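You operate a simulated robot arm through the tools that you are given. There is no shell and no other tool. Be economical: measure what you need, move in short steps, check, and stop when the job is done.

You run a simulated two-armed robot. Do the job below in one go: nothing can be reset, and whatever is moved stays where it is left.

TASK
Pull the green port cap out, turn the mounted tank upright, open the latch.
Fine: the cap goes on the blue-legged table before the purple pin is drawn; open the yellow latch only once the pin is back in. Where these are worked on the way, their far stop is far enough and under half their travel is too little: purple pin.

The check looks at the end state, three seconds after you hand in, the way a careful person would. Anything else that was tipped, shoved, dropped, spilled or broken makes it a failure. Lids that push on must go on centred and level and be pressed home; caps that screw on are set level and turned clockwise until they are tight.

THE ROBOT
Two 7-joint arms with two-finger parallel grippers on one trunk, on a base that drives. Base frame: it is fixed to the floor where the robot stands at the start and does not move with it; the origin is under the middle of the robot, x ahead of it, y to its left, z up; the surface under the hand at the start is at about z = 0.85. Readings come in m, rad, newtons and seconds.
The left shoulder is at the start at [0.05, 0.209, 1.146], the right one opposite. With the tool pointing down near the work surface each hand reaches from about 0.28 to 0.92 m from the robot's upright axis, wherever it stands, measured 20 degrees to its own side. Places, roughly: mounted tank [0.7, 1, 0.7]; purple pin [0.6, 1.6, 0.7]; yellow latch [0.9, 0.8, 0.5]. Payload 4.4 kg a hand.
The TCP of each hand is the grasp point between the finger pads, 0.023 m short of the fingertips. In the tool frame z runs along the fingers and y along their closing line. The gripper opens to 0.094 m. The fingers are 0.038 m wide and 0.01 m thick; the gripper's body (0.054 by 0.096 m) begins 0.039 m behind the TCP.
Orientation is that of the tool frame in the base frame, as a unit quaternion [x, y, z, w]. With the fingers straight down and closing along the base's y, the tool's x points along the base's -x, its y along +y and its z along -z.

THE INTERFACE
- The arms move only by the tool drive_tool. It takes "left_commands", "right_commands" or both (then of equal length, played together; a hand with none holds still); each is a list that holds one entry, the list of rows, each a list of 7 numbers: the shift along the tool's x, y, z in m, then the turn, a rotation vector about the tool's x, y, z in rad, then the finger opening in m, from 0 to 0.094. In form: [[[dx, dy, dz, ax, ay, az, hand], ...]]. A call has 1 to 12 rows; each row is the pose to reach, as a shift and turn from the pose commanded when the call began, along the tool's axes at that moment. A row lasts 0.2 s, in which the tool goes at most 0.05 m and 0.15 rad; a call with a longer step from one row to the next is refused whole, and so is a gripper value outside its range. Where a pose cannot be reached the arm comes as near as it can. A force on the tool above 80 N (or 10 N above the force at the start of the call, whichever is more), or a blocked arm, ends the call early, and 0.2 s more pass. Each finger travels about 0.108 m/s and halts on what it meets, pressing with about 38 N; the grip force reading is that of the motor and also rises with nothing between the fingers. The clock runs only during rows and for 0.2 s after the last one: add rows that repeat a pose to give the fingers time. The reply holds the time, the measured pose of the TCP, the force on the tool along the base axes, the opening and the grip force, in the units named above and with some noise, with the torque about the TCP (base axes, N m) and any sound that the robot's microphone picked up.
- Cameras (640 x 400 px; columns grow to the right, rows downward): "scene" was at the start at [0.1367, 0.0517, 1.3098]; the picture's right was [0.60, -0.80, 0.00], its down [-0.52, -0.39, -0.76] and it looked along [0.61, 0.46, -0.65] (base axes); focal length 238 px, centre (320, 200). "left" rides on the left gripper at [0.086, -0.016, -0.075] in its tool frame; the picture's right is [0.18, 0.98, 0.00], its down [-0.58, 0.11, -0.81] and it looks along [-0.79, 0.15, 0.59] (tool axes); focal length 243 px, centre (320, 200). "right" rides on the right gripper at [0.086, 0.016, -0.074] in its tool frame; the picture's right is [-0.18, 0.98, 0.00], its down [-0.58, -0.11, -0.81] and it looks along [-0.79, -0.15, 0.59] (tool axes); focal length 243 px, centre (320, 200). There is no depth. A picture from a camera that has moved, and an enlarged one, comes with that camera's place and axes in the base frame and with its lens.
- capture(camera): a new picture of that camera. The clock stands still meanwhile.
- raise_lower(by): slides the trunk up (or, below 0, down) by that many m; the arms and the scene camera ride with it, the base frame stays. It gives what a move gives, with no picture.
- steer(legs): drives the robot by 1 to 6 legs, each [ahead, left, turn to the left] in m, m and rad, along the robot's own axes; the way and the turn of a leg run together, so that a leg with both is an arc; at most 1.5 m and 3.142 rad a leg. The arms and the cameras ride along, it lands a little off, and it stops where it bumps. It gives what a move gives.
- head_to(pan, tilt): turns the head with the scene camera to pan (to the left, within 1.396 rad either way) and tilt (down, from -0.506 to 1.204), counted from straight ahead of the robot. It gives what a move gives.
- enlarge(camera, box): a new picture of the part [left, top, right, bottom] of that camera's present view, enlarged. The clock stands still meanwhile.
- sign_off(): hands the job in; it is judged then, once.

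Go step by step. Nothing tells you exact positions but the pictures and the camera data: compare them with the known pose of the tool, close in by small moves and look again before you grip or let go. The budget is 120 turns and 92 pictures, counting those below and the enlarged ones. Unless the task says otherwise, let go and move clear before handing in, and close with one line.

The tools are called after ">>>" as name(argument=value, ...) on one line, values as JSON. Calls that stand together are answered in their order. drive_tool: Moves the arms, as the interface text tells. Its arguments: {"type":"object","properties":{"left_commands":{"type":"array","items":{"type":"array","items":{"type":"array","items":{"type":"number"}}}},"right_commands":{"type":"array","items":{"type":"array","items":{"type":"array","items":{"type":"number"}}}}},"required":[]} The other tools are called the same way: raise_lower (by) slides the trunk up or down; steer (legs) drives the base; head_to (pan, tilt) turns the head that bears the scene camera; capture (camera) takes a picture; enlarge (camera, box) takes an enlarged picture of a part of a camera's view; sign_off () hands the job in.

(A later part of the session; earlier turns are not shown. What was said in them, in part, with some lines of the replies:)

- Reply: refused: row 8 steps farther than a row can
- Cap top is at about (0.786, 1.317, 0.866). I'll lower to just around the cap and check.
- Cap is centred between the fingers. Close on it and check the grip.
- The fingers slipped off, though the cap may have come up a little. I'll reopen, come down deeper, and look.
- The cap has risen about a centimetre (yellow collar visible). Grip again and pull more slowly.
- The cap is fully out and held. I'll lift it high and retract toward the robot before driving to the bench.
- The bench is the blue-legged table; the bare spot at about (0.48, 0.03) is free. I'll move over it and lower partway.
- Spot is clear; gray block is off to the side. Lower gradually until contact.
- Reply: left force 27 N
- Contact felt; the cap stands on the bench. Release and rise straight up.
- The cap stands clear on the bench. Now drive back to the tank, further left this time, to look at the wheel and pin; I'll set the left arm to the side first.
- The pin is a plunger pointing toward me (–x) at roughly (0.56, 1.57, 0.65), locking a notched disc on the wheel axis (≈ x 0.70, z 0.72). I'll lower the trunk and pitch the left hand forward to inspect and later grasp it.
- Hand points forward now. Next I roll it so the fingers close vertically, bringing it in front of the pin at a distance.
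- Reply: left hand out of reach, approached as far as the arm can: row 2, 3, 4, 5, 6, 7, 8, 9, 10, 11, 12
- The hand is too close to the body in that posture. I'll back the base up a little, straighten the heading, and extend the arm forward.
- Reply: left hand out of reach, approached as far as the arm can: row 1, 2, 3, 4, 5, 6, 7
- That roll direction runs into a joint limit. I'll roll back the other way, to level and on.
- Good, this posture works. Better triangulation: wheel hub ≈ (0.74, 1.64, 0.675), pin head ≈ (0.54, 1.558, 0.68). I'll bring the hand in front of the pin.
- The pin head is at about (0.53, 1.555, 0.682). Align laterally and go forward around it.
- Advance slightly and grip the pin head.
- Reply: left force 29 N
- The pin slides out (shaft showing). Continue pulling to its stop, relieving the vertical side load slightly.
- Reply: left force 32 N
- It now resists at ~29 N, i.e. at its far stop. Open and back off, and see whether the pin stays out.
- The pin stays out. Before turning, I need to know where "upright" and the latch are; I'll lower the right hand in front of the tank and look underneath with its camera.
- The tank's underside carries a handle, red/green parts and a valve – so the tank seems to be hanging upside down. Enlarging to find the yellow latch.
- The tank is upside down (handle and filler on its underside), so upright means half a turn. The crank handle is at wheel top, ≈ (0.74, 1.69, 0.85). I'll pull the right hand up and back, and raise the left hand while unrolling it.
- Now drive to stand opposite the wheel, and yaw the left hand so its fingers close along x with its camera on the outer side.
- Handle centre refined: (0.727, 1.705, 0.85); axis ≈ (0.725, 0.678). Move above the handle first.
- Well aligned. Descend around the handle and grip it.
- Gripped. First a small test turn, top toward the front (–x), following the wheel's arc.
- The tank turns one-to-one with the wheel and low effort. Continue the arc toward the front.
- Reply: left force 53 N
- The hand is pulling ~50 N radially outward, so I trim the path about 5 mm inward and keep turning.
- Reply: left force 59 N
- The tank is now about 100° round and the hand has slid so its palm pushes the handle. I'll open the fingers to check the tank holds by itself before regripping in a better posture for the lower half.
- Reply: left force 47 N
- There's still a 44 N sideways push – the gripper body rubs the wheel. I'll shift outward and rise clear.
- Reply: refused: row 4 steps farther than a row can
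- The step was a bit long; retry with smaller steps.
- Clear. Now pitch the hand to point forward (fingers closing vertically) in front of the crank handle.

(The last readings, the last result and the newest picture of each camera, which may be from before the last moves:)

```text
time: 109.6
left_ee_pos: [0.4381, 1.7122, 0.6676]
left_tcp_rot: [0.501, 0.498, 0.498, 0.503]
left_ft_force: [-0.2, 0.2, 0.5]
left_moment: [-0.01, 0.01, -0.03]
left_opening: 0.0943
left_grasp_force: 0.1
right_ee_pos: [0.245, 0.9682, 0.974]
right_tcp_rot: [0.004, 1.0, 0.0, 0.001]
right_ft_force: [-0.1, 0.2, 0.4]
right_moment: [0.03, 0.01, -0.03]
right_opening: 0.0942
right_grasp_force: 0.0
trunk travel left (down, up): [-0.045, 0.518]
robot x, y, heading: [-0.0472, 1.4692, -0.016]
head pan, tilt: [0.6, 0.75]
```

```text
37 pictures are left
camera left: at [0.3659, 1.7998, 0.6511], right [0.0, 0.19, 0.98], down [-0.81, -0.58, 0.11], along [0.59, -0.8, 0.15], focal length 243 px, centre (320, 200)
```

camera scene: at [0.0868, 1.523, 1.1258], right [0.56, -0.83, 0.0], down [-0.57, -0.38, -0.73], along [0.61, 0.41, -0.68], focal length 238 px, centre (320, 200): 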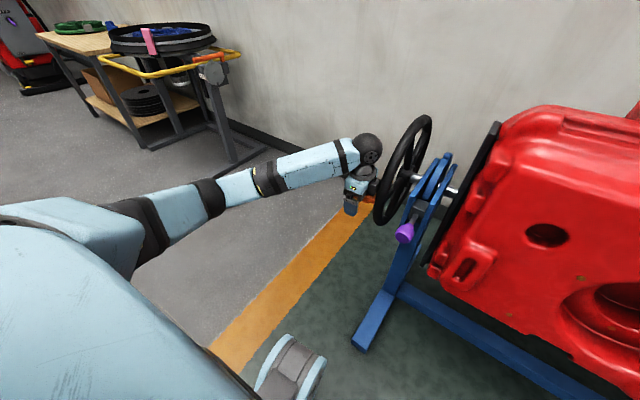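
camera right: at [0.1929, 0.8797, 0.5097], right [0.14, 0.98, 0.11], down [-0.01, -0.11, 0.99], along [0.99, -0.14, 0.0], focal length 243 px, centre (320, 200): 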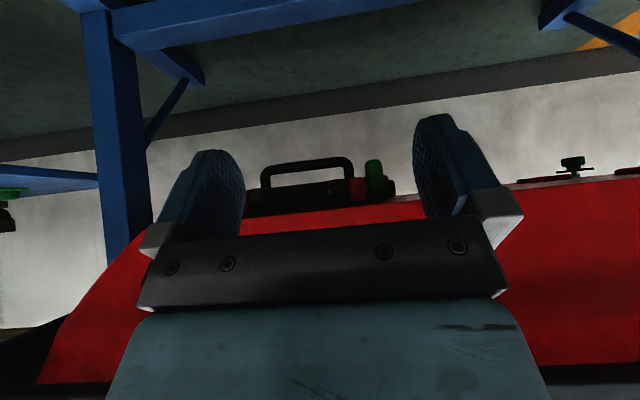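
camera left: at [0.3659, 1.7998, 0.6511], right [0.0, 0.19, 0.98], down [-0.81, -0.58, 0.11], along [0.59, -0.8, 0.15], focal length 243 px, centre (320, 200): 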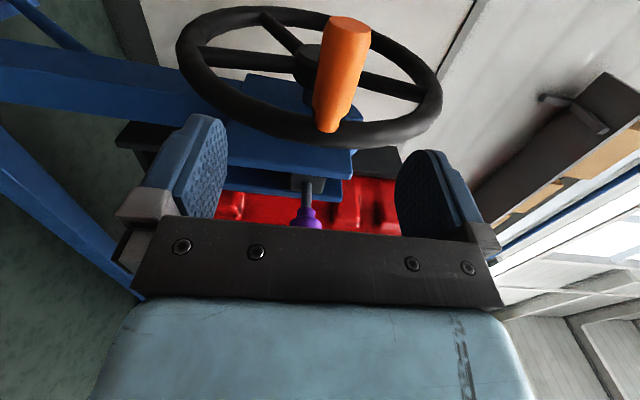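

Handle now at (0.56, 1.705, 0.683), tank holding still at about 90°. I'll grip it from the front, a bit further out toward its tip.

>>> drive_tool(left_commands=[[[0.01, 0.016, 0.03, 0, 0, 0, 0.094], [0.01, 0.016, 0.07, 0, 0, 0, 0.094], [0.01, 0.016, 0.11, 0, 0, 0, 0.094], [0.01, 0.016, 0.124, 0, 0, 0, 0.08], [0.01, 0.016, 0.124, 0, 0, 0, 0.05], [0.01, 0.016, 0.124, 0, 0, 0, 0.02], [0.01, 0.016, 0.124, 0, 0, 0, 0.02], [0.01, 0.016, 0.124, 0, 0, 0, 0.02]]])

>>> capture(camera="left")

```text
time: 111.4
left_ee_pos: [0.5637, 1.7215, 0.6835]
left_tcp_rot: [0.501, 0.499, 0.498, 0.502]
left_ft_force: [7.4, 0.6, 5.7]
left_moment: [0.32, 0.15, -0.75]
left_opening: 0.0323
left_grasp_force: 45.2
right_ee_pos: [0.246, 0.9681, 0.9751]
right_tcp_rot: [0.003, 1.0, 0.0, -0.001]
right_ft_force: [0.5, 0.0, -0.5]
right_moment: [0.0, 0.0, -0.01]
right_opening: 0.0937
right_grasp_force: 0.1
trunk travel left (down, up): [-0.045, 0.518]
robot x, y, heading: [-0.0515, 1.4726, -0.009]
head pan, tilt: [0.6, 0.75]
```

```text
36 pictures are left
camera left: at [0.4908, 1.8087, 0.6667], right [0.0, 0.19, 0.98], down [-0.81, -0.58, 0.11], along [0.59, -0.8, 0.15], focal length 243 px, centre (320, 200)
```

left: 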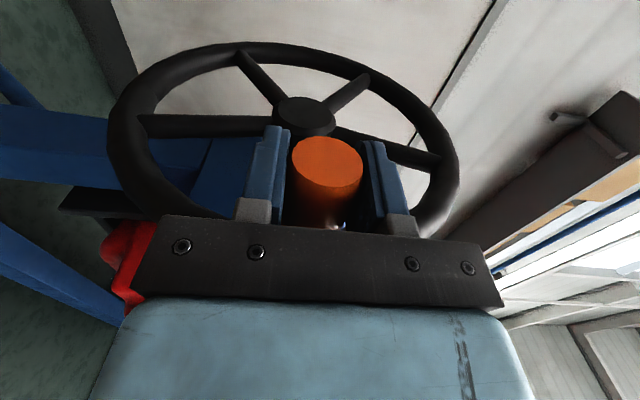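

Good grip. Continue the arc down toward the bottom, with refined centre (0.73, 0.684), radius 0.168.

>>> drive_tool(left_commands=[[[0, -0.0109, 0.0004, 0, 0, 0, 0.02], [0, -0.0218, 0.0014, 0, 0, 0, 0.02], [0, -0.0325, 0.0032, 0, 0, 0, 0.02], [0, -0.0432, 0.0056, 0, 0, 0, 0.02], [0, -0.0536, 0.0088, 0, 0, 0, 0.02], [0, -0.0639, 0.0126, 0, 0, 0, 0.02], [0, -0.0738, 0.0171, 0, 0, 0, 0.02], [0, -0.0835, 0.0222, 0, 0, 0, 0.02], [0, -0.0928, 0.028, 0, 0, 0, 0.02], [0, -0.1017, 0.0343, 0, 0, 0, 0.02], [0, -0.1102, 0.0412, 0, 0, 0, 0.02], [0, -0.1182, 0.0486, 0, 0, 0, 0.02]]])

>>> capture(camera="left")

```text
time: 114.0
left_ee_pos: [0.6134, 1.7201, 0.5693]
left_tcp_rot: [0.502, 0.497, 0.498, 0.502]
left_ft_force: [-5.6, -7.6, 19.3]
left_moment: [0.82, -0.18, 0.49]
left_opening: 0.033
left_grasp_force: 44.2
right_ee_pos: [0.2437, 0.968, 0.9735]
right_tcp_rot: [0.003, 1.0, 0.0, 0.001]
right_ft_force: [0.4, 0.2, 0.4]
right_moment: [0.02, -0.05, 0.01]
right_opening: 0.0941
right_grasp_force: 0.1
trunk travel left (down, up): [-0.045, 0.518]
robot x, y, heading: [-0.0475, 1.4719, -0.008]
head pan, tilt: [0.6, 0.75]
```

```text
35 pictures are left
camera left: at [0.539, 1.8071, 0.5517], right [0.0, 0.18, 0.98], down [-0.81, -0.57, 0.11], along [0.58, -0.8, 0.15], focal length 243 px, centre (320, 200)
```

left: 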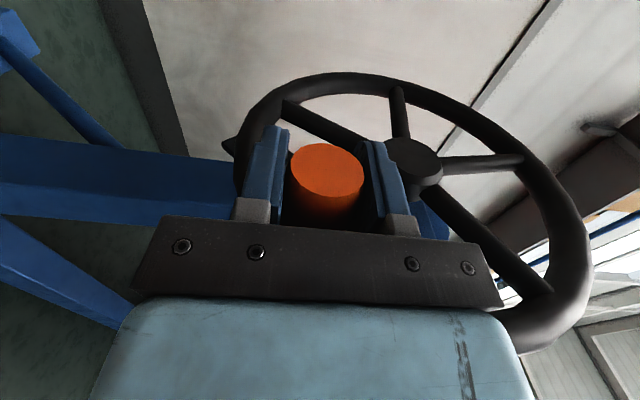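

Smooth. Continue the last 45° to the bottom.

>>> drive_tool(left_commands=[[[0, -0.0075, 0.0079, 0, 0, 0, 0.02], [0, -0.0145, 0.0163, 0, 0, 0, 0.02], [0, -0.0209, 0.0251, 0, 0, 0, 0.02], [0, -0.0267, 0.0344, 0, 0, 0, 0.02], [0, -0.0319, 0.0439, 0, 0, 0, 0.02], [0, -0.0365, 0.0539, 0, 0, 0, 0.02], [0, -0.0405, 0.0641, 0, 0, 0, 0.02], [0, -0.0437, 0.0745, 0, 0, 0, 0.02], [0, -0.0463, 0.0851, 0, 0, 0, 0.02], [0, -0.0482, 0.0959, 0, 0, 0, 0.02], [0, -0.0494, 0.1067, 0, 0, 0, 0.02], [0, -0.0498, 0.1176, 0, 0, 0, 0.02]]])

>>> capture(camera="left")

>>> capture(camera="scene")

```text
time: 116.6
left_ee_pos: [0.7281, 1.72, 0.5162]
left_tcp_rot: [0.502, 0.499, 0.498, 0.501]
left_ft_force: [-8.0, -7.7, 4.3]
left_moment: [0.73, -0.34, 0.43]
left_opening: 0.0338
left_grasp_force: 44.8
right_ee_pos: [0.2452, 0.968, 0.9747]
right_tcp_rot: [0.003, 1.0, -0.001, 0.001]
right_ft_force: [0.3, -0.8, -0.8]
right_moment: [0.0, 0.01, 0.02]
right_opening: 0.0942
right_grasp_force: 0.1
trunk travel left (down, up): [-0.045, 0.518]
robot x, y, heading: [-0.0506, 1.4743, -0.007]
head pan, tilt: [0.6, 0.75]
```

```text
34 pictures are left
camera left: at [0.6551, 1.8075, 0.4996], right [0.0, 0.18, 0.98], down [-0.81, -0.58, 0.11], along [0.59, -0.8, 0.15], focal length 243 px, centre (320, 200)
```

left: 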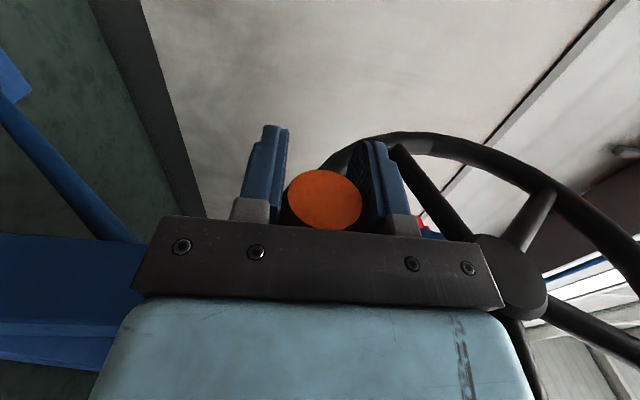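

```text
33 pictures are left
camera scene: at [0.0859, 1.52, 1.1257], right [0.56, -0.83, 0.0], down [-0.56, -0.38, -0.73], along [0.61, 0.41, -0.68], focal length 238 px, centre (320, 200)
```

scene: 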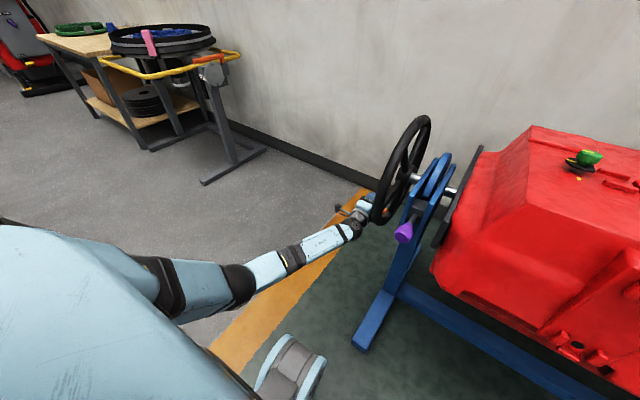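

The filler is now on top: the tank is about upright. I'll zoom on the disc to check the notch alignment with the pin.

>>> enlarge(camera="scene", box=[350, 110, 510, 260])

>>> enlarge(camera="scene", box=[420, 100, 640, 400])

```text
2.67 times, centred on (430, 185) of scene
camera zoom: at [0.0859, 1.52, 1.1257], right [0.56, -0.83, 0.0], down [-0.56, -0.38, -0.73], along [0.61, 0.41, -0.68], focal length 636 px, centre (27, 240)
```

zoom: 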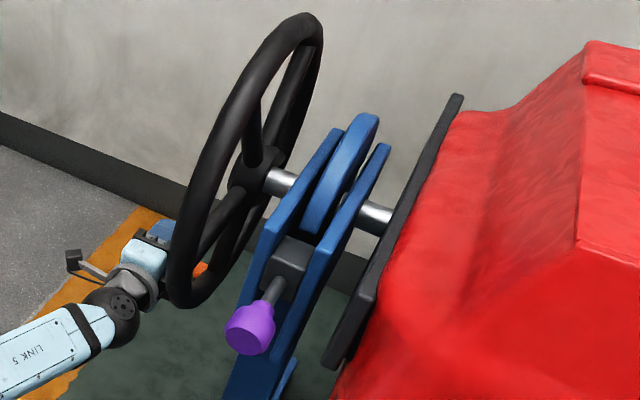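

```text
1.33 times, centred on (530, 250) of scene
camera zoom: at [0.0859, 1.52, 1.1257], right [0.56, -0.83, 0.0], down [-0.56, -0.38, -0.73], along [0.61, 0.41, -0.68], focal length 318 px, centre (40, 133)
```

zoom: 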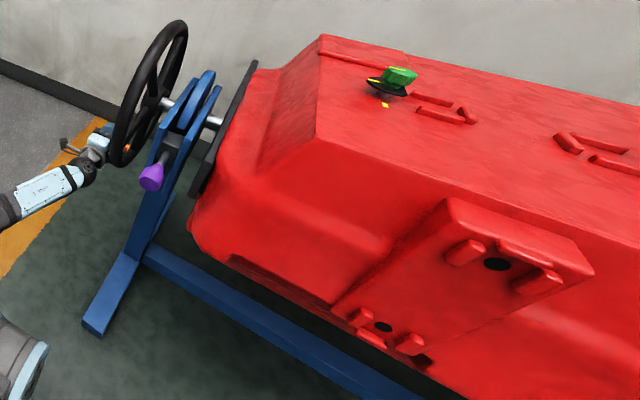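

By hub/handle geometry the wheel is within a couple of degrees of exactly 180°. I'll release the handle, back out, and go to the pin.

>>> drive_tool(left_commands=[[[0, 0, 0, 0, 0, 0, 0.06], [0, 0, 0, 0, 0, 0, 0.094], [0, 0, -0.03, 0, 0, 0, 0.094], [0, 0, -0.07, 0, 0, 0, 0.094], [0, 0, -0.115, 0, 0, 0, 0.094], [0, 0, -0.16, 0, 0, 0, 0.094], [0, 0, -0.205, 0, 0, 0, 0.094], [0, 0, -0.25, 0, 0, 0, 0.094], [0, 0, -0.29, 0, 0, 0, 0.094], [0, 0, -0.32, 0, 0, 0, 0.094]]])

>>> drive_tool(left_commands=[[[-0.03, 0.03, 0, 0, 0, 0, 0.094], [-0.06, 0.06, 0, 0, 0, 0, 0.094], [-0.09, 0.09, 0, 0, 0, 0, 0.094], [-0.12, 0.12, 0, 0, 0, 0, 0.094], [-0.15, 0.15, 0, 0, 0, 0, 0.094], [-0.168, 0.165, 0, 0, 0, 0, 0.094], [-0.168, 0.165, 0, 0, 0, 0, 0.094]]])

>>> capture(camera="left")

```text
time: 118.8
left_ee_pos: [0.4153, 1.7278, 0.5267]
left_tcp_rot: [0.496, 0.494, 0.506, 0.503]
left_ft_force: [-0.2, 0.1, -0.1]
left_moment: [-0.01, 0.03, -0.02]
left_opening: 0.0939
left_grasp_force: 0.0
right_ee_pos: [0.2475, 0.967, 0.9758]
right_tcp_rot: [0.003, 1.0, 0.0, -0.001]
right_ft_force: [-0.4, -0.6, -0.1]
right_moment: [-0.05, 0.01, 0.03]
right_opening: 0.0939
right_grasp_force: 0.0
trunk travel left (down, up): [-0.045, 0.518]
robot x, y, heading: [-0.0508, 1.4738, -0.005]
head pan, tilt: [0.6, 0.75]
```

```text
time: 119.6
left_ee_pos: [0.4325, 1.741, 0.5801]
left_tcp_rot: [0.502, 0.502, 0.562, 0.424]
left_ft_force: [-0.4, -0.4, 0.3]
left_moment: [-0.03, -0.02, 0.02]
left_opening: 0.0938
left_grasp_force: 0.2
right_ee_pos: [0.2461, 0.9667, 0.9745]
right_tcp_rot: [0.004, 1.0, 0.0, -0.001]
right_ft_force: [0.6, -0.7, -0.5]
right_moment: [0.05, -0.02, 0.0]
right_opening: 0.0941
right_grasp_force: 0.0
trunk travel left (down, up): [-0.045, 0.518]
robot x, y, heading: [-0.0513, 1.4721, -0.01]
head pan, tilt: [0.6, 0.75]
stopped in row 4 (left hand): the arm was blocked; the commanded pose is now the measured one
```

```text
30 pictures are left
camera left: at [0.3469, 1.8182, 0.5756], right [0.0, 0.05, 1.0], down [-0.72, -0.7, 0.03], along [0.7, -0.72, 0.03], focal length 243 px, centre (320, 200)
```

left: 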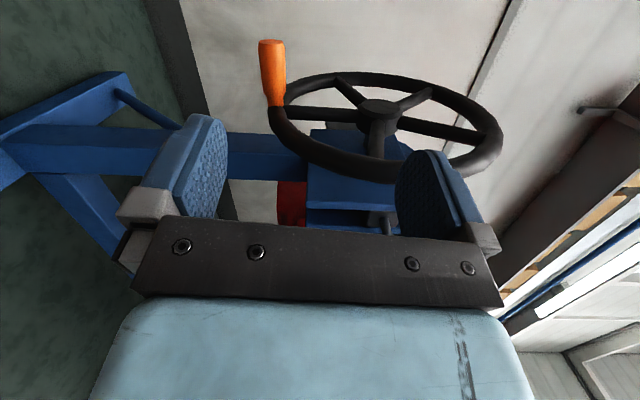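

The arm folded into its own limit there (no outside force). I'll move the base back and right to the earlier pin-working stance.

>>> steer(legs=[[-0.09, -0.2, 0.005]])

>>> drive_tool(left_commands=[[[0.004, 0.025, 0.018, -0.004, -0.03, -0.03, 0.094], [0.008, 0.05, 0.036, -0.009, -0.07, -0.07, 0.094], [0.014, 0.075, 0.055, -0.014, -0.105, -0.105, 0.094], [0.019, 0.102, 0.075, -0.018, -0.138, -0.138, 0.094], [0.019, 0.102, 0.075, -0.018, -0.138, -0.138, 0.094]]])

>>> capture(camera="left")

```text
time: 122.0
left_ee_pos: [0.3397, 1.5533, 0.5809]
left_tcp_rot: [0.497, 0.507, 0.562, 0.425]
left_ft_force: [0.4, 0.8, -1.1]
left_moment: [-0.01, -0.04, -0.01]
left_opening: 0.0938
left_grasp_force: 0.0
right_ee_pos: [0.1603, 0.7798, 0.976]
right_tcp_rot: [0.0, 1.0, -0.002, -0.001]
right_ft_force: [0.7, 0.0, 1.0]
right_moment: [0.03, 0.0, 0.0]
right_opening: 0.0939
right_grasp_force: 0.1
trunk travel left (down, up): [-0.045, 0.518]
robot x, y, heading: [-0.1409, 1.2799, -0.003]
head pan, tilt: [0.6, 0.75]
```

```text
time: 123.2
left_ee_pos: [0.4146, 1.5685, 0.686]
left_tcp_rot: [0.494, 0.503, 0.501, 0.501]
left_ft_force: [1.0, 0.0, -0.9]
left_moment: [-0.01, -0.02, -0.03]
left_opening: 0.0941
left_grasp_force: 0.0
right_ee_pos: [0.1586, 0.7767, 0.9753]
right_tcp_rot: [-0.001, 1.0, -0.001, 0.0]
right_ft_force: [-0.1, -0.6, 0.5]
right_moment: [0.02, 0.01, -0.02]
right_opening: 0.0941
right_grasp_force: 0.0
trunk travel left (down, up): [-0.045, 0.518]
robot x, y, heading: [-0.1423, 1.2824, 0.002]
head pan, tilt: [0.6, 0.75]
```

```text
29 pictures are left
camera left: at [0.3386, 1.6547, 0.6695], right [-0.01, 0.19, 0.98], down [-0.8, -0.59, 0.11], along [0.6, -0.79, 0.16], focal length 243 px, centre (320, 200)
```

left: 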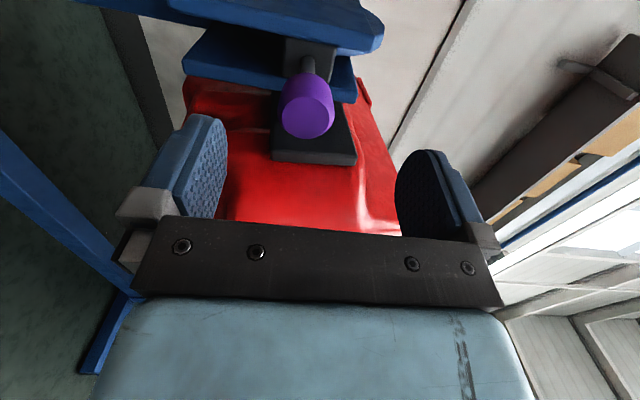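

Pin head is at ≈ (0.495, 1.556, 0.681), and the tray end looks square. Go around the head and grip.

>>> drive_tool(left_commands=[[[-0.0145, -0.004, 0.02, 0, 0, 0, 0.094], [-0.0145, -0.004, 0.06, 0, 0, 0, 0.094], [-0.0145, -0.004, 0.078, 0, 0, 0, 0.07], [-0.0145, -0.004, 0.078, 0, 0, 0, 0.04], [-0.0145, -0.004, 0.078, 0, 0, 0, 0.015], [-0.0145, -0.004, 0.078, 0, 0, 0, 0.015], [-0.0145, -0.004, 0.078, 0, 0, 0, 0.015]]])

>>> drive_tool(left_commands=[[[0, 0, 0.005, 0, 0, 0, 0.015], [0, 0, 0.01, 0, 0, 0, 0.015], [0, 0, 0.015, 0, 0, 0, 0.015], [0, 0, 0.02, 0, 0, 0, 0.015]]])

>>> capture(camera="left")

```text
time: 124.8
left_ee_pos: [0.4908, 1.5557, 0.6794]
left_tcp_rot: [0.495, 0.503, 0.502, 0.5]
left_ft_force: [0.5, -0.8, -4.8]
left_moment: [0.47, 0.78, -0.2]
left_opening: 0.0382
left_grasp_force: 45.2
right_ee_pos: [0.1595, 0.7763, 0.9746]
right_tcp_rot: [-0.002, 1.0, 0.001, 0.0]
right_ft_force: [-0.8, 0.6, 0.0]
right_moment: [0.01, -0.01, -0.02]
right_opening: 0.0937
right_grasp_force: 0.0
trunk travel left (down, up): [-0.045, 0.518]
robot x, y, heading: [-0.146, 1.281, 0.006]
head pan, tilt: [0.6, 0.75]
```

```text
time: 125.8
left_ee_pos: [0.5116, 1.5563, 0.6799]
left_tcp_rot: [0.495, 0.504, 0.501, 0.5]
left_ft_force: [-6.2, 4.3, -14.2]
left_moment: [0.44, 0.31, -0.93]
left_opening: 0.0383
left_grasp_force: 44.9
right_ee_pos: [0.1602, 0.7775, 0.9744]
right_tcp_rot: [-0.002, 1.0, -0.001, -0.001]
right_ft_force: [-0.1, -0.5, 0.7]
right_moment: [0.0, -0.02, -0.03]
right_opening: 0.0938
right_grasp_force: 0.1
trunk travel left (down, up): [-0.045, 0.518]
robot x, y, heading: [-0.1429, 1.2835, 0.001]
head pan, tilt: [0.6, 0.75]
```

```text
28 pictures are left
camera left: at [0.436, 1.641, 0.6629], right [0.0, 0.19, 0.98], down [-0.8, -0.59, 0.11], along [0.6, -0.79, 0.16], focal length 243 px, centre (320, 200)
```

left: 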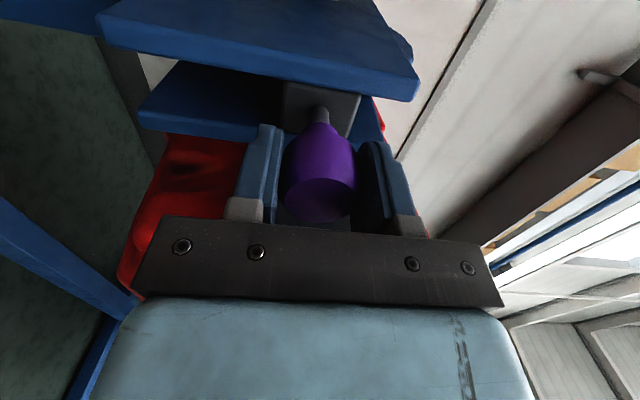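

The pin moves in freely so far, halfway. Push on to seat it.

>>> drive_tool(left_commands=[[[0, 0, 0.004, 0, 0, 0, 0.015], [0, 0, 0.008, 0, 0, 0, 0.015], [0, 0, 0.012, 0, 0, 0, 0.015], [0, 0, 0.016, 0, 0, 0, 0.015], [0, 0, 0.02, 0, 0, 0, 0.015], [0, 0, 0.024, 0, 0, 0, 0.015]]])

>>> capture(camera="left")

```text
time: 127.2
left_ee_pos: [0.5355, 1.5538, 0.6801]
left_tcp_rot: [0.496, 0.503, 0.501, 0.5]
left_ft_force: [0.4, -8.8, -26.2]
left_moment: [0.38, 0.17, 0.8]
left_opening: 0.0376
left_grasp_force: 44.7
right_ee_pos: [0.1592, 0.7768, 0.9739]
right_tcp_rot: [-0.001, 1.0, 0.0, -0.001]
right_ft_force: [-0.1, -0.6, -0.5]
right_moment: [0.0, 0.02, 0.02]
right_opening: 0.0941
right_grasp_force: 0.1
trunk travel left (down, up): [-0.045, 0.518]
robot x, y, heading: [-0.1411, 1.2823, 0.003]
head pan, tilt: [0.6, 0.75]
```

```text
27 pictures are left
camera left: at [0.4607, 1.6401, 0.663], right [0.0, 0.19, 0.98], down [-0.8, -0.59, 0.11], along [0.6, -0.79, 0.16], focal length 243 px, centre (320, 200)
```

left: 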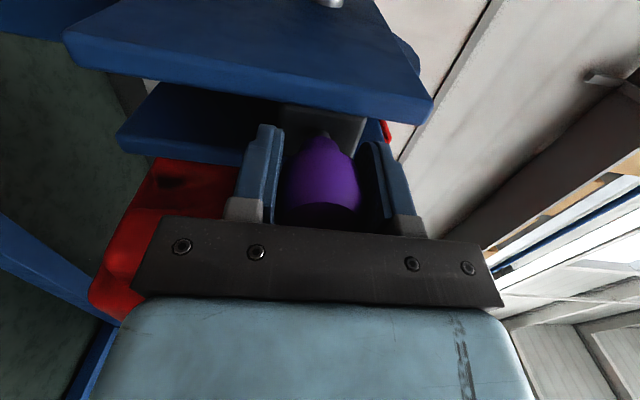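

It slid in with almost no resistance, so the notch is aligned. A bit more until it bottoms out.

>>> drive_tool(left_commands=[[[0, 0, 0.004, 0, 0, 0, 0.015], [0, 0, 0.008, 0, 0, 0, 0.015], [0, 0, 0.012, 0, 0, 0, 0.015]]])

>>> capture(camera="left")

```text
time: 128.0
left_ee_pos: [0.5467, 1.5559, 0.6794]
left_tcp_rot: [0.495, 0.503, 0.501, 0.501]
left_ft_force: [-24.4, -14.0, -25.1]
left_moment: [0.45, 0.27, -0.04]
left_opening: 0.0383
left_grasp_force: 45.0
right_ee_pos: [0.1602, 0.7771, 0.9743]
right_tcp_rot: [-0.002, 1.0, 0.0, -0.002]
right_ft_force: [-0.1, 0.1, -0.7]
right_moment: [0.03, 0.01, -0.01]
right_opening: 0.0943
right_grasp_force: 0.2
trunk travel left (down, up): [-0.045, 0.518]
robot x, y, heading: [-0.1425, 1.2804, 0.005]
head pan, tilt: [0.6, 0.75]
```

```text
26 pictures are left
camera left: at [0.4711, 1.6415, 0.663], right [0.0, 0.19, 0.98], down [-0.8, -0.59, 0.11], along [0.6, -0.79, 0.16], focal length 243 px, centre (320, 200)
```

left: 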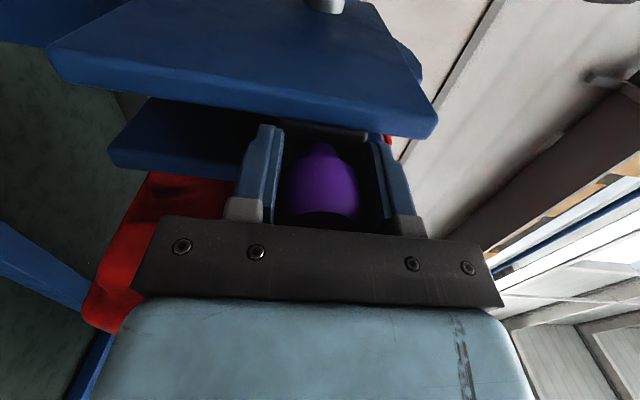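

Now it resists (24 N), i.e. bottomed. Release, back to the same viewpoint as before pulling, and compare.

>>> drive_tool(left_commands=[[[0, 0, -0.002, 0, 0, 0, 0.06], [0, 0, -0.002, 0, 0, 0, 0.094], [0, 0, -0.002, 0, 0, 0, 0.094], [0, 0, -0.024, 0, 0, 0, 0.094], [0, 0, -0.024, 0, 0, 0, 0.094]]])

>>> capture(camera="left")

```text
time: 129.2
left_ee_pos: [0.5227, 1.5553, 0.6835]
left_tcp_rot: [0.495, 0.503, 0.503, 0.5]
left_ft_force: [-0.4, -0.9, 0.0]
left_moment: [-0.02, 0.01, -0.01]
left_opening: 0.094
left_grasp_force: 0.1
right_ee_pos: [0.159, 0.7778, 0.9738]
right_tcp_rot: [-0.001, 1.0, 0.0, 0.0]
right_ft_force: [-0.2, -0.1, 0.2]
right_moment: [-0.02, 0.0, -0.02]
right_opening: 0.0941
right_grasp_force: 0.1
trunk travel left (down, up): [-0.045, 0.518]
robot x, y, heading: [-0.1446, 1.2798, 0.005]
head pan, tilt: [0.6, 0.75]
```

```text
25 pictures are left
camera left: at [0.4467, 1.6404, 0.6651], right [-0.01, 0.19, 0.98], down [-0.8, -0.59, 0.11], along [0.6, -0.79, 0.16], focal length 243 px, centre (320, 200)
```

left: 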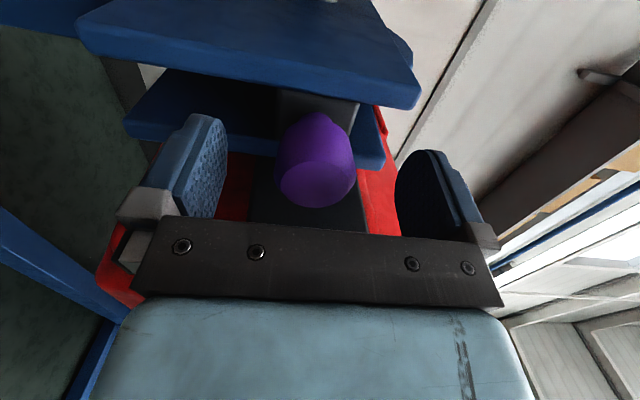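

The pin sits exactly as it did originally: fully home. Now withdraw, raise the trunk and look for the yellow latch on the upright tank.

>>> drive_tool(left_commands=[[[0, 0, -0.03, 0, 0, 0, 0.094], [0, 0, -0.06, 0, 0, 0, 0.094], [0, 0, -0.09, 0, 0, 0, 0.094], [0, 0, -0.11, 0, 0, 0, 0.094]]])

>>> raise_lower(by=0.25)

>>> head_to(pan=-0.35, tilt=0.75)

>>> capture(camera="scene")

```text
time: 130.2
left_ee_pos: [0.4097, 1.5553, 0.6817]
left_tcp_rot: [0.495, 0.502, 0.502, 0.501]
left_ft_force: [0.5, 0.4, 0.7]
left_moment: [-0.05, 0.02, 0.0]
left_opening: 0.0938
left_grasp_force: 0.1
right_ee_pos: [0.1584, 0.7764, 0.975]
right_tcp_rot: [0.0, 1.0, -0.001, 0.0]
right_ft_force: [-1.2, -0.5, -0.3]
right_moment: [0.01, -0.02, -0.03]
right_opening: 0.0939
right_grasp_force: 0.1
trunk travel left (down, up): [-0.045, 0.518]
robot x, y, heading: [-0.1424, 1.2789, 0.0]
head pan, tilt: [0.6, 0.75]
```

```text
time: 132.7
left_ee_pos: [0.4093, 1.5548, 0.9293]
left_tcp_rot: [0.494, 0.503, 0.502, 0.501]
left_ft_force: [0.1, 1.4, 1.5]
left_moment: [-0.01, -0.01, 0.0]
left_opening: 0.094
left_grasp_force: 0.0
right_ee_pos: [0.1583, 0.7761, 1.2236]
right_tcp_rot: [-0.002, 1.0, 0.0, 0.0]
right_ft_force: [-0.3, 0.1, -0.3]
right_moment: [0.0, -0.02, 0.01]
right_opening: 0.094
right_grasp_force: 0.0
trunk travel left (down, up): [-0.295, 0.268]
robot x, y, heading: [-0.141, 1.2763, 0.002]
head pan, tilt: [0.6, 0.75]
```

```text
time: 134.0
left_ee_pos: [0.4104, 1.5548, 0.9303]
left_tcp_rot: [0.496, 0.502, 0.501, 0.501]
left_ft_force: [-0.3, 0.8, 0.2]
left_moment: [0.0, -0.02, 0.03]
left_opening: 0.0938
left_grasp_force: 0.1
right_ee_pos: [0.1583, 0.7769, 1.2244]
right_tcp_rot: [-0.001, 1.0, 0.001, -0.001]
right_ft_force: [0.4, 0.4, 0.1]
right_moment: [0.04, 0.01, 0.01]
right_opening: 0.0941
right_grasp_force: 0.0
trunk travel left (down, up): [-0.295, 0.268]
robot x, y, heading: [-0.1444, 1.2787, 0.004]
head pan, tilt: [-0.351, 0.75]
```

```text
24 pictures are left
camera scene: at [0.0045, 1.2536, 1.3758], right [-0.34, -0.94, 0.0], down [-0.64, 0.23, -0.73], along [0.69, -0.25, -0.68], focal length 238 px, centre (320, 200)
```

scene: 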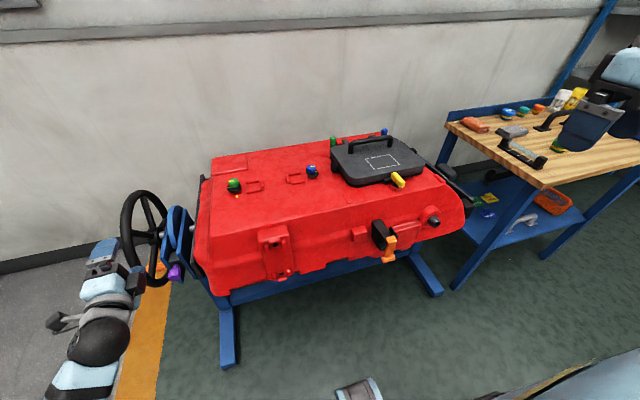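

I see a black hatch on top with a yellow latch at its front edge. Zooming in.

>>> enlarge(camera="scene", box=[320, 130, 480, 230])

```text
4.00 times, centred on (400, 180) of scene
camera zoom: at [0.0045, 1.2536, 1.3758], right [-0.34, -0.94, 0.0], down [-0.64, 0.23, -0.73], along [0.69, -0.25, -0.68], focal length 954 px, centre (0, 280)
```

zoom: 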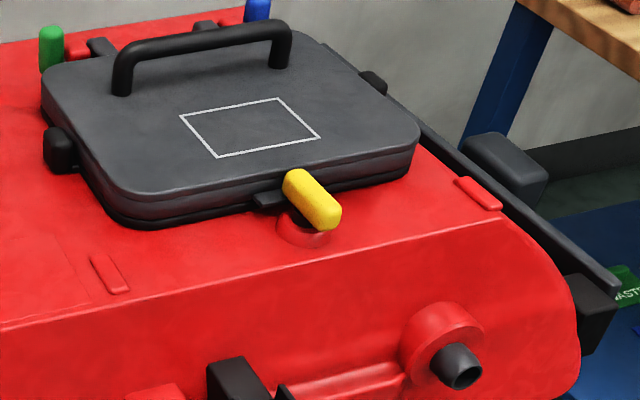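

The yellow latch is at about (0.53, 0.79, 0.87). I'll shift the base right and bring the right hand's camera over it.

>>> steer(legs=[[0, -0.27, 0]])

>>> drive_tool(right_commands=[[[-0.024, 0.029, 0.02, 0, 0, 0, 0.094], [-0.048, 0.058, 0.04, 0, 0, 0, 0.094], [-0.072, 0.087, 0.06, 0, 0, 0, 0.094], [-0.096, 0.116, 0.08, 0, 0, 0, 0.094], [-0.12, 0.145, 0.1, 0, 0, 0, 0.094], [-0.144, 0.174, 0.12, 0, 0, 0, 0.094], [-0.168, 0.203, 0.14, 0, 0, 0, 0.094], [-0.192, 0.232, 0.16, 0, 0, 0, 0.094], [-0.216, 0.261, 0.18, 0, 0, 0, 0.094], [-0.24, 0.29, 0.2, 0, 0, 0, 0.094]]])

>>> capture(camera="right")

```text
time: 137.0
left_ee_pos: [0.412, 1.2772, 0.9305]
left_tcp_rot: [0.495, 0.502, 0.5, 0.502]
left_ft_force: [1.0, 0.0, 1.0]
left_moment: [0.01, 0.01, 0.0]
left_opening: 0.094
left_grasp_force: 0.1
right_ee_pos: [0.1566, 0.5013, 1.2239]
right_tcp_rot: [0.001, 1.0, 0.001, 0.0]
right_ft_force: [0.3, 0.2, -0.6]
right_moment: [-0.02, 0.04, 0.01]
right_opening: 0.0938
right_grasp_force: 0.1
trunk travel left (down, up): [-0.295, 0.268]
robot x, y, heading: [-0.145, 1.0074, -0.003]
head pan, tilt: [-0.351, 0.75]
```

```text
time: 139.2
left_ee_pos: [0.4129, 1.2787, 0.9293]
left_tcp_rot: [0.497, 0.502, 0.5, 0.501]
left_ft_force: [0.1, 0.8, 0.0]
left_moment: [0.01, 0.05, -0.01]
left_opening: 0.0941
left_grasp_force: 0.1
right_ee_pos: [0.3974, 0.7945, 1.0229]
right_tcp_rot: [0.001, 1.0, -0.001, -0.001]
right_ft_force: [-0.5, -0.4, -1.0]
right_moment: [0.02, 0.01, 0.0]
right_opening: 0.0942
right_grasp_force: 0.1
trunk travel left (down, up): [-0.295, 0.268]
robot x, y, heading: [-0.1416, 1.0053, -0.004]
head pan, tilt: [-0.351, 0.75]
```

```text
22 pictures are left
camera right: at [0.3124, 0.8118, 1.0985], right [0.19, 0.98, 0.0], down [0.58, -0.11, 0.81], along [0.79, -0.15, -0.59], focal length 243 px, centre (320, 200)
```

right: 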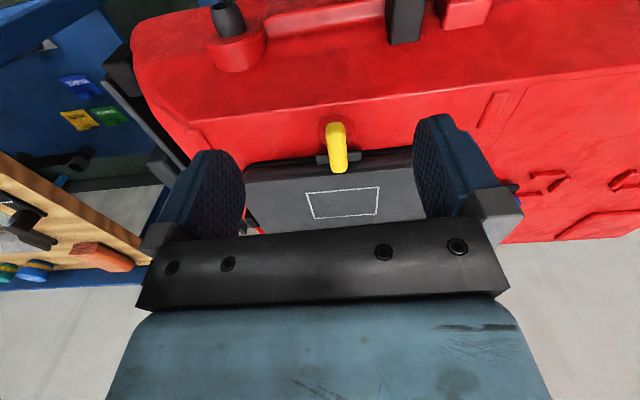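

>>> enlarge(camera="right", box=[276, 95, 404, 195])

>>> enlarge(camera="scene", box=[240, 100, 400, 200])

```text
4.00 times, centred on (340, 145) of right
camera zoom: at [0.3124, 0.8118, 1.0985], right [0.19, 0.98, 0.0], down [0.58, -0.11, 0.81], along [0.79, -0.15, -0.59], focal length 970 px, centre (240, 420)
```

zoom: 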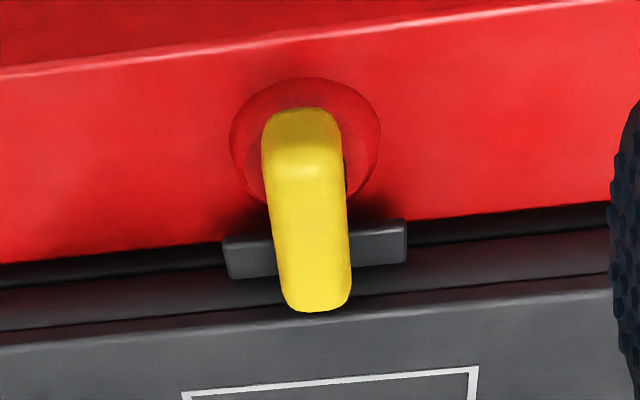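

```text
4.00 times, centred on (320, 150) of scene
camera zoom: at [0.0055, 0.9795, 1.3757], right [-0.35, -0.94, 0.0], down [-0.64, 0.23, -0.73], along [0.69, -0.25, -0.68], focal length 954 px, centre (320, 400)
```

zoom: 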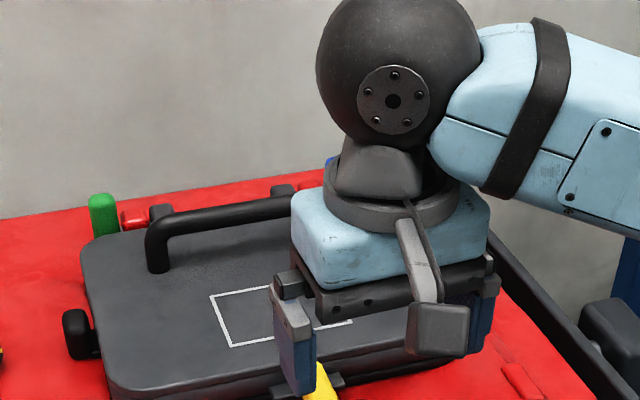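

It's a swivel latch: a yellow bar on a vertical post over the lid's black tab, running from (0.487, 0.796) to (0.536, 0.794), top z ≈ 0.888. I'll position the right hand above its pivot end.

>>> drive_tool(right_commands=[[[-0.035, 0.0005, 0.02, 0, 0, 0, 0.094], [-0.07, 0.001, 0.04, 0, 0, 0, 0.094], [-0.106, 0.001, 0.055, 0, 0, 0, 0.07], [-0.106, 0.001, 0.08, 0, 0, 0, 0.06], [-0.106, 0.001, 0.08, 0, 0, 0, 0.06]]])

>>> capture(camera="right")

```text
time: 140.4
left_ee_pos: [0.4116, 1.2782, 0.9302]
left_tcp_rot: [0.495, 0.502, 0.501, 0.502]
left_ft_force: [0.2, -0.3, 0.7]
left_moment: [-0.01, -0.01, 0.0]
left_opening: 0.0938
left_grasp_force: 0.1
right_ee_pos: [0.5047, 0.7934, 0.9466]
right_tcp_rot: [0.001, 1.0, 0.001, 0.0]
right_ft_force: [-0.3, 0.5, 0.6]
right_moment: [0.04, 0.03, 0.02]
right_opening: 0.0599
right_grasp_force: 0.1
trunk travel left (down, up): [-0.295, 0.268]
robot x, y, heading: [-0.1437, 1.0053, 0.001]
head pan, tilt: [-0.351, 0.75]
```

```text
19 pictures are left
camera right: at [0.4187, 0.8108, 1.022], right [0.19, 0.98, 0.0], down [0.58, -0.11, 0.81], along [0.79, -0.15, -0.59], focal length 243 px, centre (320, 200)
```

right: 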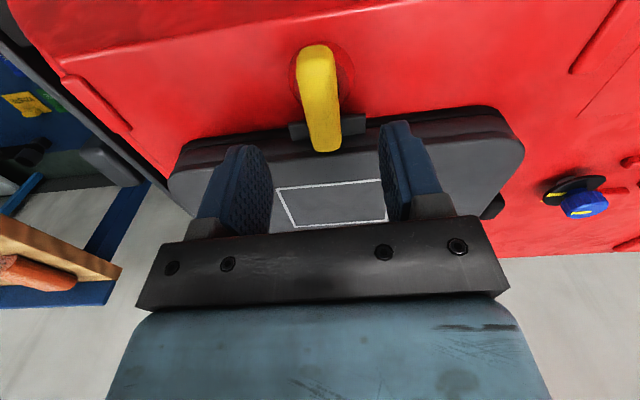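

Fine alignment: lower onto the pivot end of the bar and grip.

>>> drive_tool(right_commands=[[[0.008, 0.003, 0.02, 0, 0, 0.06, 0.06], [0.008, 0.003, 0.04, 0, 0, 0.08, 0.06], [0.008, 0.003, 0.049, 0, 0, 0.08, 0.06]]])

>>> capture(camera="right")

```text
time: 141.2
left_ee_pos: [0.4113, 1.2783, 0.9311]
left_tcp_rot: [0.495, 0.502, 0.5, 0.502]
left_ft_force: [0.0, 0.4, -0.3]
left_moment: [0.02, 0.03, -0.02]
left_opening: 0.0942
left_grasp_force: 0.2
right_ee_pos: [0.4965, 0.7966, 0.8969]
right_tcp_rot: [0.041, 0.999, -0.001, 0.0]
right_ft_force: [-0.4, -1.0, 1.0]
right_moment: [-0.02, -0.02, -0.01]
right_opening: 0.0603
right_grasp_force: 0.0
trunk travel left (down, up): [-0.295, 0.268]
robot x, y, heading: [-0.1391, 1.005, -0.004]
head pan, tilt: [-0.351, 0.75]
```

```text
18 pictures are left
camera right: at [0.4124, 0.8206, 0.9726], right [0.26, 0.96, 0.0], down [0.57, -0.16, 0.81], along [0.78, -0.21, -0.59], focal length 243 px, centre (320, 200)
```

right: 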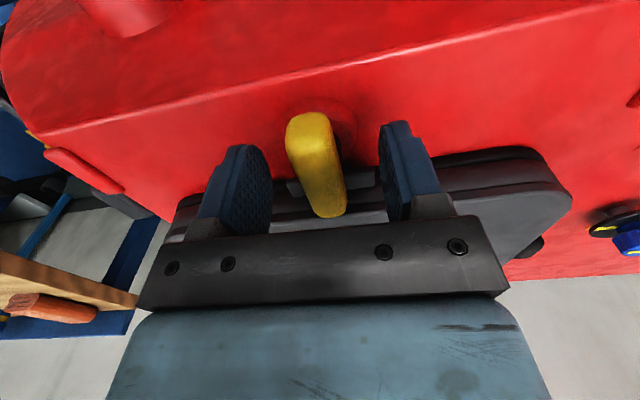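

The bar sits between the fingertips; go 4 mm lower and close gently.

>>> drive_tool(right_commands=[[[0, 0, 0.004, 0, 0, 0, 0.06], [0, 0, 0.004, 0, 0, 0, 0.04], [0, 0, 0.004, 0, 0, 0, 0.02], [0, 0, 0.004, 0, 0, 0, 0.01], [0, 0, 0.004, 0, 0, 0, 0.01]]])

```text
time: 142.4
left_ee_pos: [0.4122, 1.2781, 0.9303]
left_tcp_rot: [0.496, 0.501, 0.501, 0.501]
left_ft_force: [-0.5, -0.6, 1.0]
left_moment: [0.0, -0.01, 0.0]
left_opening: 0.0942
left_grasp_force: 0.0
right_ee_pos: [0.4966, 0.7949, 0.8931]
right_tcp_rot: [0.041, 0.999, -0.001, 0.0]
right_ft_force: [-1.2, -6.6, -0.1]
right_moment: [-0.56, -0.19, -0.05]
right_opening: 0.0221
right_grasp_force: 45.2
trunk travel left (down, up): [-0.295, 0.268]
robot x, y, heading: [-0.1411, 1.005, -0.0]
head pan, tilt: [-0.351, 0.75]
```

Gripped (22 mm wide). Test a small swivel in one direction and read the torque.

>>> drive_tool(right_commands=[[[0, 0, 0, 0, 0, -0.05, 0.01], [0, 0, 0, 0, 0, -0.1, 0.01], [0, 0, 0, 0, 0, -0.15, 0.01], [0, 0, 0, 0, 0, -0.2, 0.01]]])

```text
time: 143.4
left_ee_pos: [0.4116, 1.2779, 0.93]
left_tcp_rot: [0.496, 0.501, 0.501, 0.502]
left_ft_force: [-0.7, 0.2, 0.2]
left_moment: [0.0, 0.0, 0.01]
left_opening: 0.094
left_grasp_force: 0.0
right_ee_pos: [0.4959, 0.7951, 0.892]
right_tcp_rot: [-0.058, 0.998, 0.001, 0.001]
right_ft_force: [-3.0, -9.3, 4.3]
right_moment: [0.01, -0.15, -2.31]
right_opening: 0.0268
right_grasp_force: 45.2
trunk travel left (down, up): [-0.295, 0.268]
robot x, y, heading: [-0.1455, 1.0088, -0.002]
head pan, tilt: [-0.351, 0.75]
```

The fingers spread and torque rose: blocked that way. Try the other direction.

>>> drive_tool(right_commands=[[[0, 0, 0, 0, 0, 0.1, 0.01], [0, 0, 0, 0, 0, 0.2, 0.01], [0, 0, 0, 0, 0, 0.27, 0.01], [0, 0, 0, 0, 0, 0.34, 0.01], [0, 0, 0, 0, 0, 0.41, 0.01], [0, 0, 0, 0, 0, 0.48, 0.01]]])

>>> capture(camera="right")

```text
time: 144.8
left_ee_pos: [0.4121, 1.2797, 0.9282]
left_tcp_rot: [0.496, 0.502, 0.501, 0.501]
left_ft_force: [0.4, 0.2, 0.0]
left_moment: [0.01, -0.03, 0.01]
left_opening: 0.094
left_grasp_force: 0.0
right_ee_pos: [0.4963, 0.7993, 0.891]
right_tcp_rot: [0.18, 0.984, 0.0, 0.0]
right_ft_force: [12.2, 9.2, 4.2]
right_moment: [-1.35, -1.1, 0.2]
right_opening: 0.0219
right_grasp_force: 45.4
trunk travel left (down, up): [-0.295, 0.268]
robot x, y, heading: [-0.1406, 1.0061, -0.003]
head pan, tilt: [-0.351, 0.75]
```

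```text
17 pictures are left
camera right: at [0.4208, 0.8443, 0.967], right [0.52, 0.85, 0.0], down [0.51, -0.31, 0.81], along [0.69, -0.42, -0.59], focal length 243 px, centre (320, 200)
```

right: 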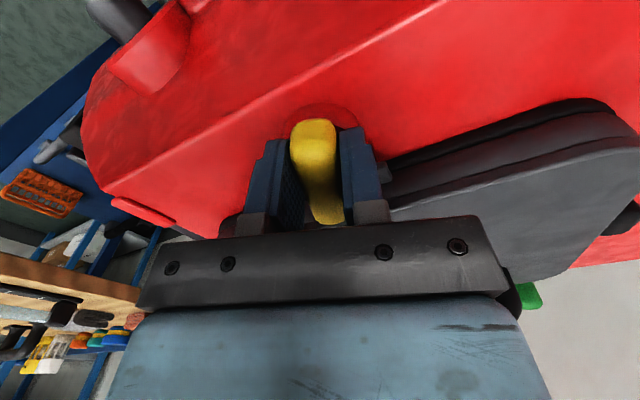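

The bar swivels this way. Continue turning, watching the torque.

>>> drive_tool(right_commands=[[[-0.002, 0.002, 0, 0, 0, 0.08, 0.01], [-0.003, 0.003, 0, 0, 0, 0.16, 0.01], [-0.003, 0.003, 0, 0, 0, 0.24, 0.01], [-0.003, 0.003, 0, 0, 0, 0.32, 0.01], [-0.003, 0.003, 0, 0, 0, 0.4, 0.01], [-0.003, 0.003, 0, 0, 0, 0.48, 0.01], [-0.003, 0.003, 0, 0, 0, 0.56, 0.01], [-0.003, 0.003, 0, 0, 0, 0.64, 0.01]]])

>>> capture(camera="right")

```text
time: 146.6
left_ee_pos: [0.4138, 1.2804, 0.9276]
left_tcp_rot: [0.496, 0.503, 0.499, 0.502]
left_ft_force: [0.4, 0.2, -0.3]
left_moment: [-0.01, -0.01, 0.01]
left_opening: 0.0941
left_grasp_force: 0.0
right_ee_pos: [0.5019, 0.8007, 0.8928]
right_tcp_rot: [0.479, 0.878, 0.0, 0.001]
right_ft_force: [6.9, 37.0, -7.2]
right_moment: [-0.69, 0.58, 0.26]
right_opening: 0.0226
right_grasp_force: 45.5
trunk travel left (down, up): [-0.295, 0.268]
robot x, y, heading: [-0.1449, 1.0041, -0.003]
head pan, tilt: [-0.351, 0.75]
```

```text
16 pictures are left
camera right: at [0.4688, 0.8837, 0.968], right [0.93, 0.38, 0.0], down [0.22, -0.55, 0.81], along [0.3, -0.75, -0.59], focal length 243 px, centre (320, 200)
```

right: 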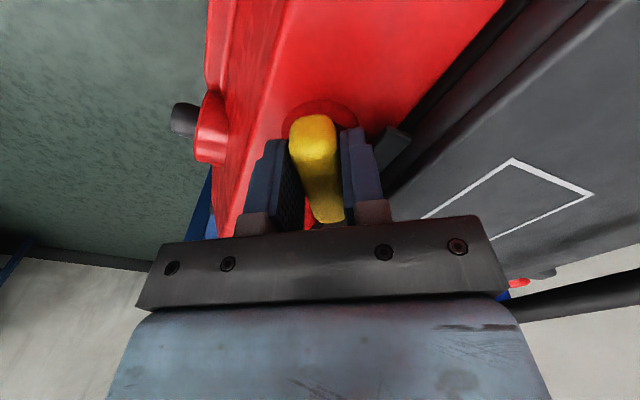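

Now about 53° open with low torque. Continue, easing the hand a few millimetres in +y.

>>> drive_tool(right_commands=[[[0.002, 0.001, 0, 0, 0, 0.08, 0.01], [0.004, 0.002, 0, 0, 0, 0.16, 0.01], [0.005, 0.003, 0, 0, 0, 0.24, 0.01], [0.005, 0.003, 0, 0, 0, 0.32, 0.01], [0.005, 0.003, 0, 0, 0, 0.4, 0.01], [0.005, 0.003, 0, 0, 0, 0.48, 0.01], [0.005, 0.003, 0, 0, 0, 0.56, 0.01], [0.005, 0.003, 0, 0, 0, 0.64, 0.01], [0.005, 0.003, 0, 0, 0, 0.7, 0.01]]])

>>> capture(camera="right")

```text
time: 148.6
left_ee_pos: [0.4141, 1.2779, 0.9269]
left_tcp_rot: [0.496, 0.503, 0.5, 0.501]
left_ft_force: [-0.5, 0.0, 0.0]
left_moment: [0.01, 0.01, -0.02]
left_opening: 0.094
left_grasp_force: 0.2
right_ee_pos: [0.5014, 0.8018, 0.8892]
right_tcp_rot: [0.752, 0.659, -0.002, -0.001]
right_ft_force: [20.6, 2.1, -17.6]
right_moment: [-0.04, 0.79, 2.04]
right_opening: 0.0243
right_grasp_force: 45.0
trunk travel left (down, up): [-0.295, 0.268]
robot x, y, heading: [-0.1455, 1.0052, 0.002]
head pan, tilt: [-0.351, 0.75]
```

```text
15 pictures are left
camera right: at [0.5293, 0.8866, 0.9639], right [0.95, -0.31, 0.0], down [-0.18, -0.56, 0.81], along [-0.25, -0.77, -0.59], focal length 243 px, centre (320, 200)
```

right: 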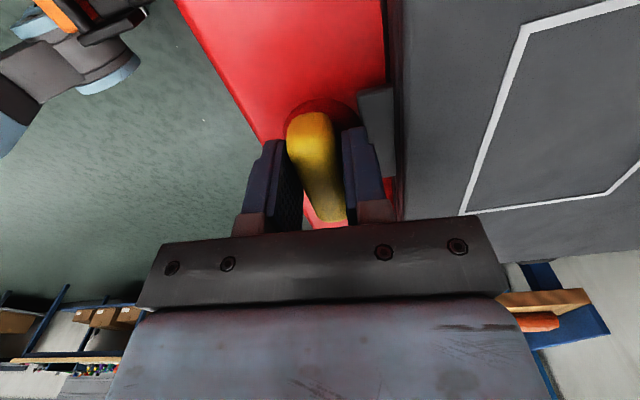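

Rotated about 90° and now the torque rises: it's at its open stop. Release with a modest opening and rise straight up.

>>> drive_tool(right_commands=[[[0, 0, 0, 0, 0, -0.03, 0.03], [0, 0, 0, 0, 0, -0.04, 0.04], [0, 0, -0.01, 0, 0, -0.04, 0.045], [0, 0, -0.04, 0, 0, -0.04, 0.045], [0, 0, -0.08, 0, 0, -0.04, 0.045], [0, 0, -0.12, 0, 0, -0.04, 0.06], [0, 0, -0.16, 0, 0, -0.04, 0.08]]])

>>> drive_tool(right_commands=[[[0, -0.03, -0.01, 0, 0, 0, 0.09], [0, -0.06, -0.02, 0, 0, 0, 0.09], [0, -0.1, -0.03, 0, 0, 0, 0.09], [0, -0.14, -0.04, 0, 0, 0, 0.09], [0, -0.18, -0.05, 0, 0, 0, 0.09], [0, -0.2, -0.05, 0, 0, 0, 0.09]]])

>>> head_to(pan=-0.1, tilt=0.75)

>>> capture(camera="scene")

```text
time: 150.2
left_ee_pos: [0.4113, 1.2782, 0.9295]
left_tcp_rot: [0.495, 0.501, 0.502, 0.502]
left_ft_force: [0.4, 1.0, -0.2]
left_moment: [0.01, 0.01, 0.0]
left_opening: 0.0939
left_grasp_force: 0.1
right_ee_pos: [0.4982, 0.8048, 1.0528]
right_tcp_rot: [0.739, 0.674, 0.0, 0.0]
right_ft_force: [0.2, 0.4, -0.1]
right_moment: [-0.03, 0.03, 0.01]
right_opening: 0.0798
right_grasp_force: 0.0
trunk travel left (down, up): [-0.295, 0.268]
robot x, y, heading: [-0.1431, 1.0035, -0.001]
head pan, tilt: [-0.351, 0.75]
```

```text
time: 151.6
left_ee_pos: [0.4118, 1.2766, 0.9302]
left_tcp_rot: [0.495, 0.501, 0.502, 0.502]
left_ft_force: [0.1, -0.5, 0.0]
left_moment: [-0.04, -0.01, 0.01]
left_opening: 0.0943
left_grasp_force: 0.2
right_ee_pos: [0.3004, 0.8214, 1.1047]
right_tcp_rot: [0.738, 0.675, 0.0, 0.0]
right_ft_force: [0.0, 0.8, -0.6]
right_moment: [-0.02, 0.05, -0.04]
right_opening: 0.0898
right_grasp_force: 0.1
trunk travel left (down, up): [-0.295, 0.268]
robot x, y, heading: [-0.1398, 1.0066, -0.006]
head pan, tilt: [-0.351, 0.75]
```

```text
time: 152.3
left_ee_pos: [0.4126, 1.2785, 0.9304]
left_tcp_rot: [0.496, 0.501, 0.501, 0.502]
left_ft_force: [-0.9, 0.6, 0.6]
left_moment: [0.01, 0.0, -0.02]
left_opening: 0.0941
left_grasp_force: 0.2
right_ee_pos: [0.2991, 0.8203, 1.1047]
right_tcp_rot: [0.739, 0.674, 0.0, 0.0]
right_ft_force: [0.5, -1.3, -0.1]
right_moment: [0.01, 0.02, 0.01]
right_opening: 0.0897
right_grasp_force: 0.1
trunk travel left (down, up): [-0.295, 0.268]
robot x, y, heading: [-0.1398, 1.0075, -0.003]
head pan, tilt: [-0.099, 0.75]
```

```text
14 pictures are left
camera scene: at [0.0092, 0.9986, 1.3758], right [-0.1, -0.99, 0.0], down [-0.68, 0.07, -0.73], along [0.73, -0.07, -0.68], focal length 238 px, centre (320, 200)
```

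scene: 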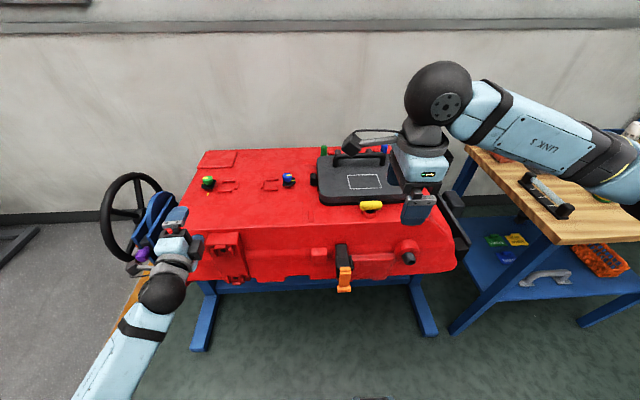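

The latch bar now lies sideways, clear of the lid tab, and the tank is upright. One last zoom to verify.

>>> enlarge(camera="scene", box=[300, 130, 460, 230])

>>> enlarge(camera="scene", box=[90, 160, 250, 290])

```text
4.00 times, centred on (380, 180) of scene
camera zoom: at [0.0092, 0.9986, 1.3758], right [-0.1, -0.99, 0.0], down [-0.68, 0.07, -0.73], along [0.73, -0.07, -0.68], focal length 954 px, centre (80, 280)
```

zoom: 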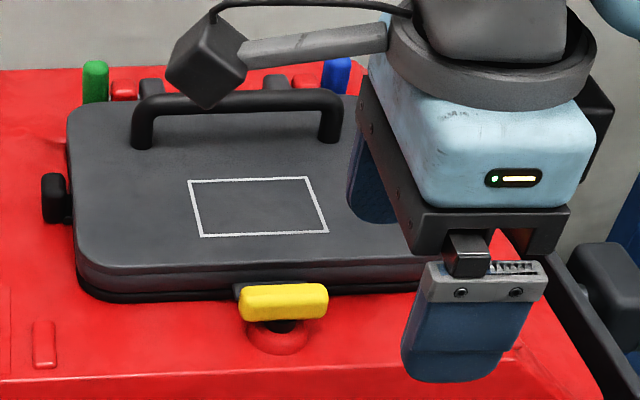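

```text
3.08 times, centred on (170, 225) of scene
camera zoom: at [0.0092, 0.9986, 1.3758], right [-0.1, -0.99, 0.0], down [-0.68, 0.07, -0.73], along [0.73, -0.07, -0.68], focal length 734 px, centre (782, 123)
```

zoom: 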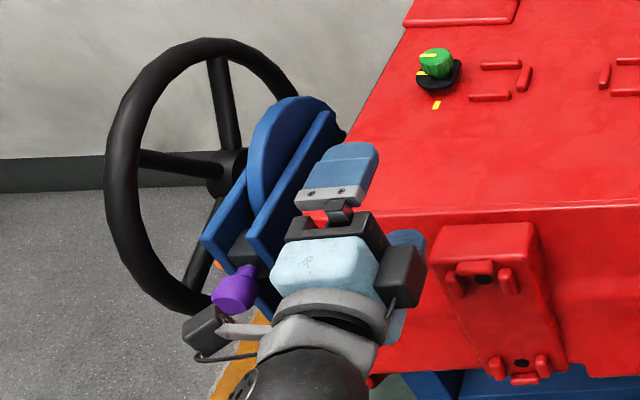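

Everything checks out: the cap is on the bench, the tank is upright, the pin is home, the latch is open, and both hands are clear.

>>> sign_off()

```text
The job is handed in.
```

The green cap is standing on the blue-legged bench, the tank is turned half round and upright, the purple pin is back in, and the yellow latch is open. I worked in the order you set.
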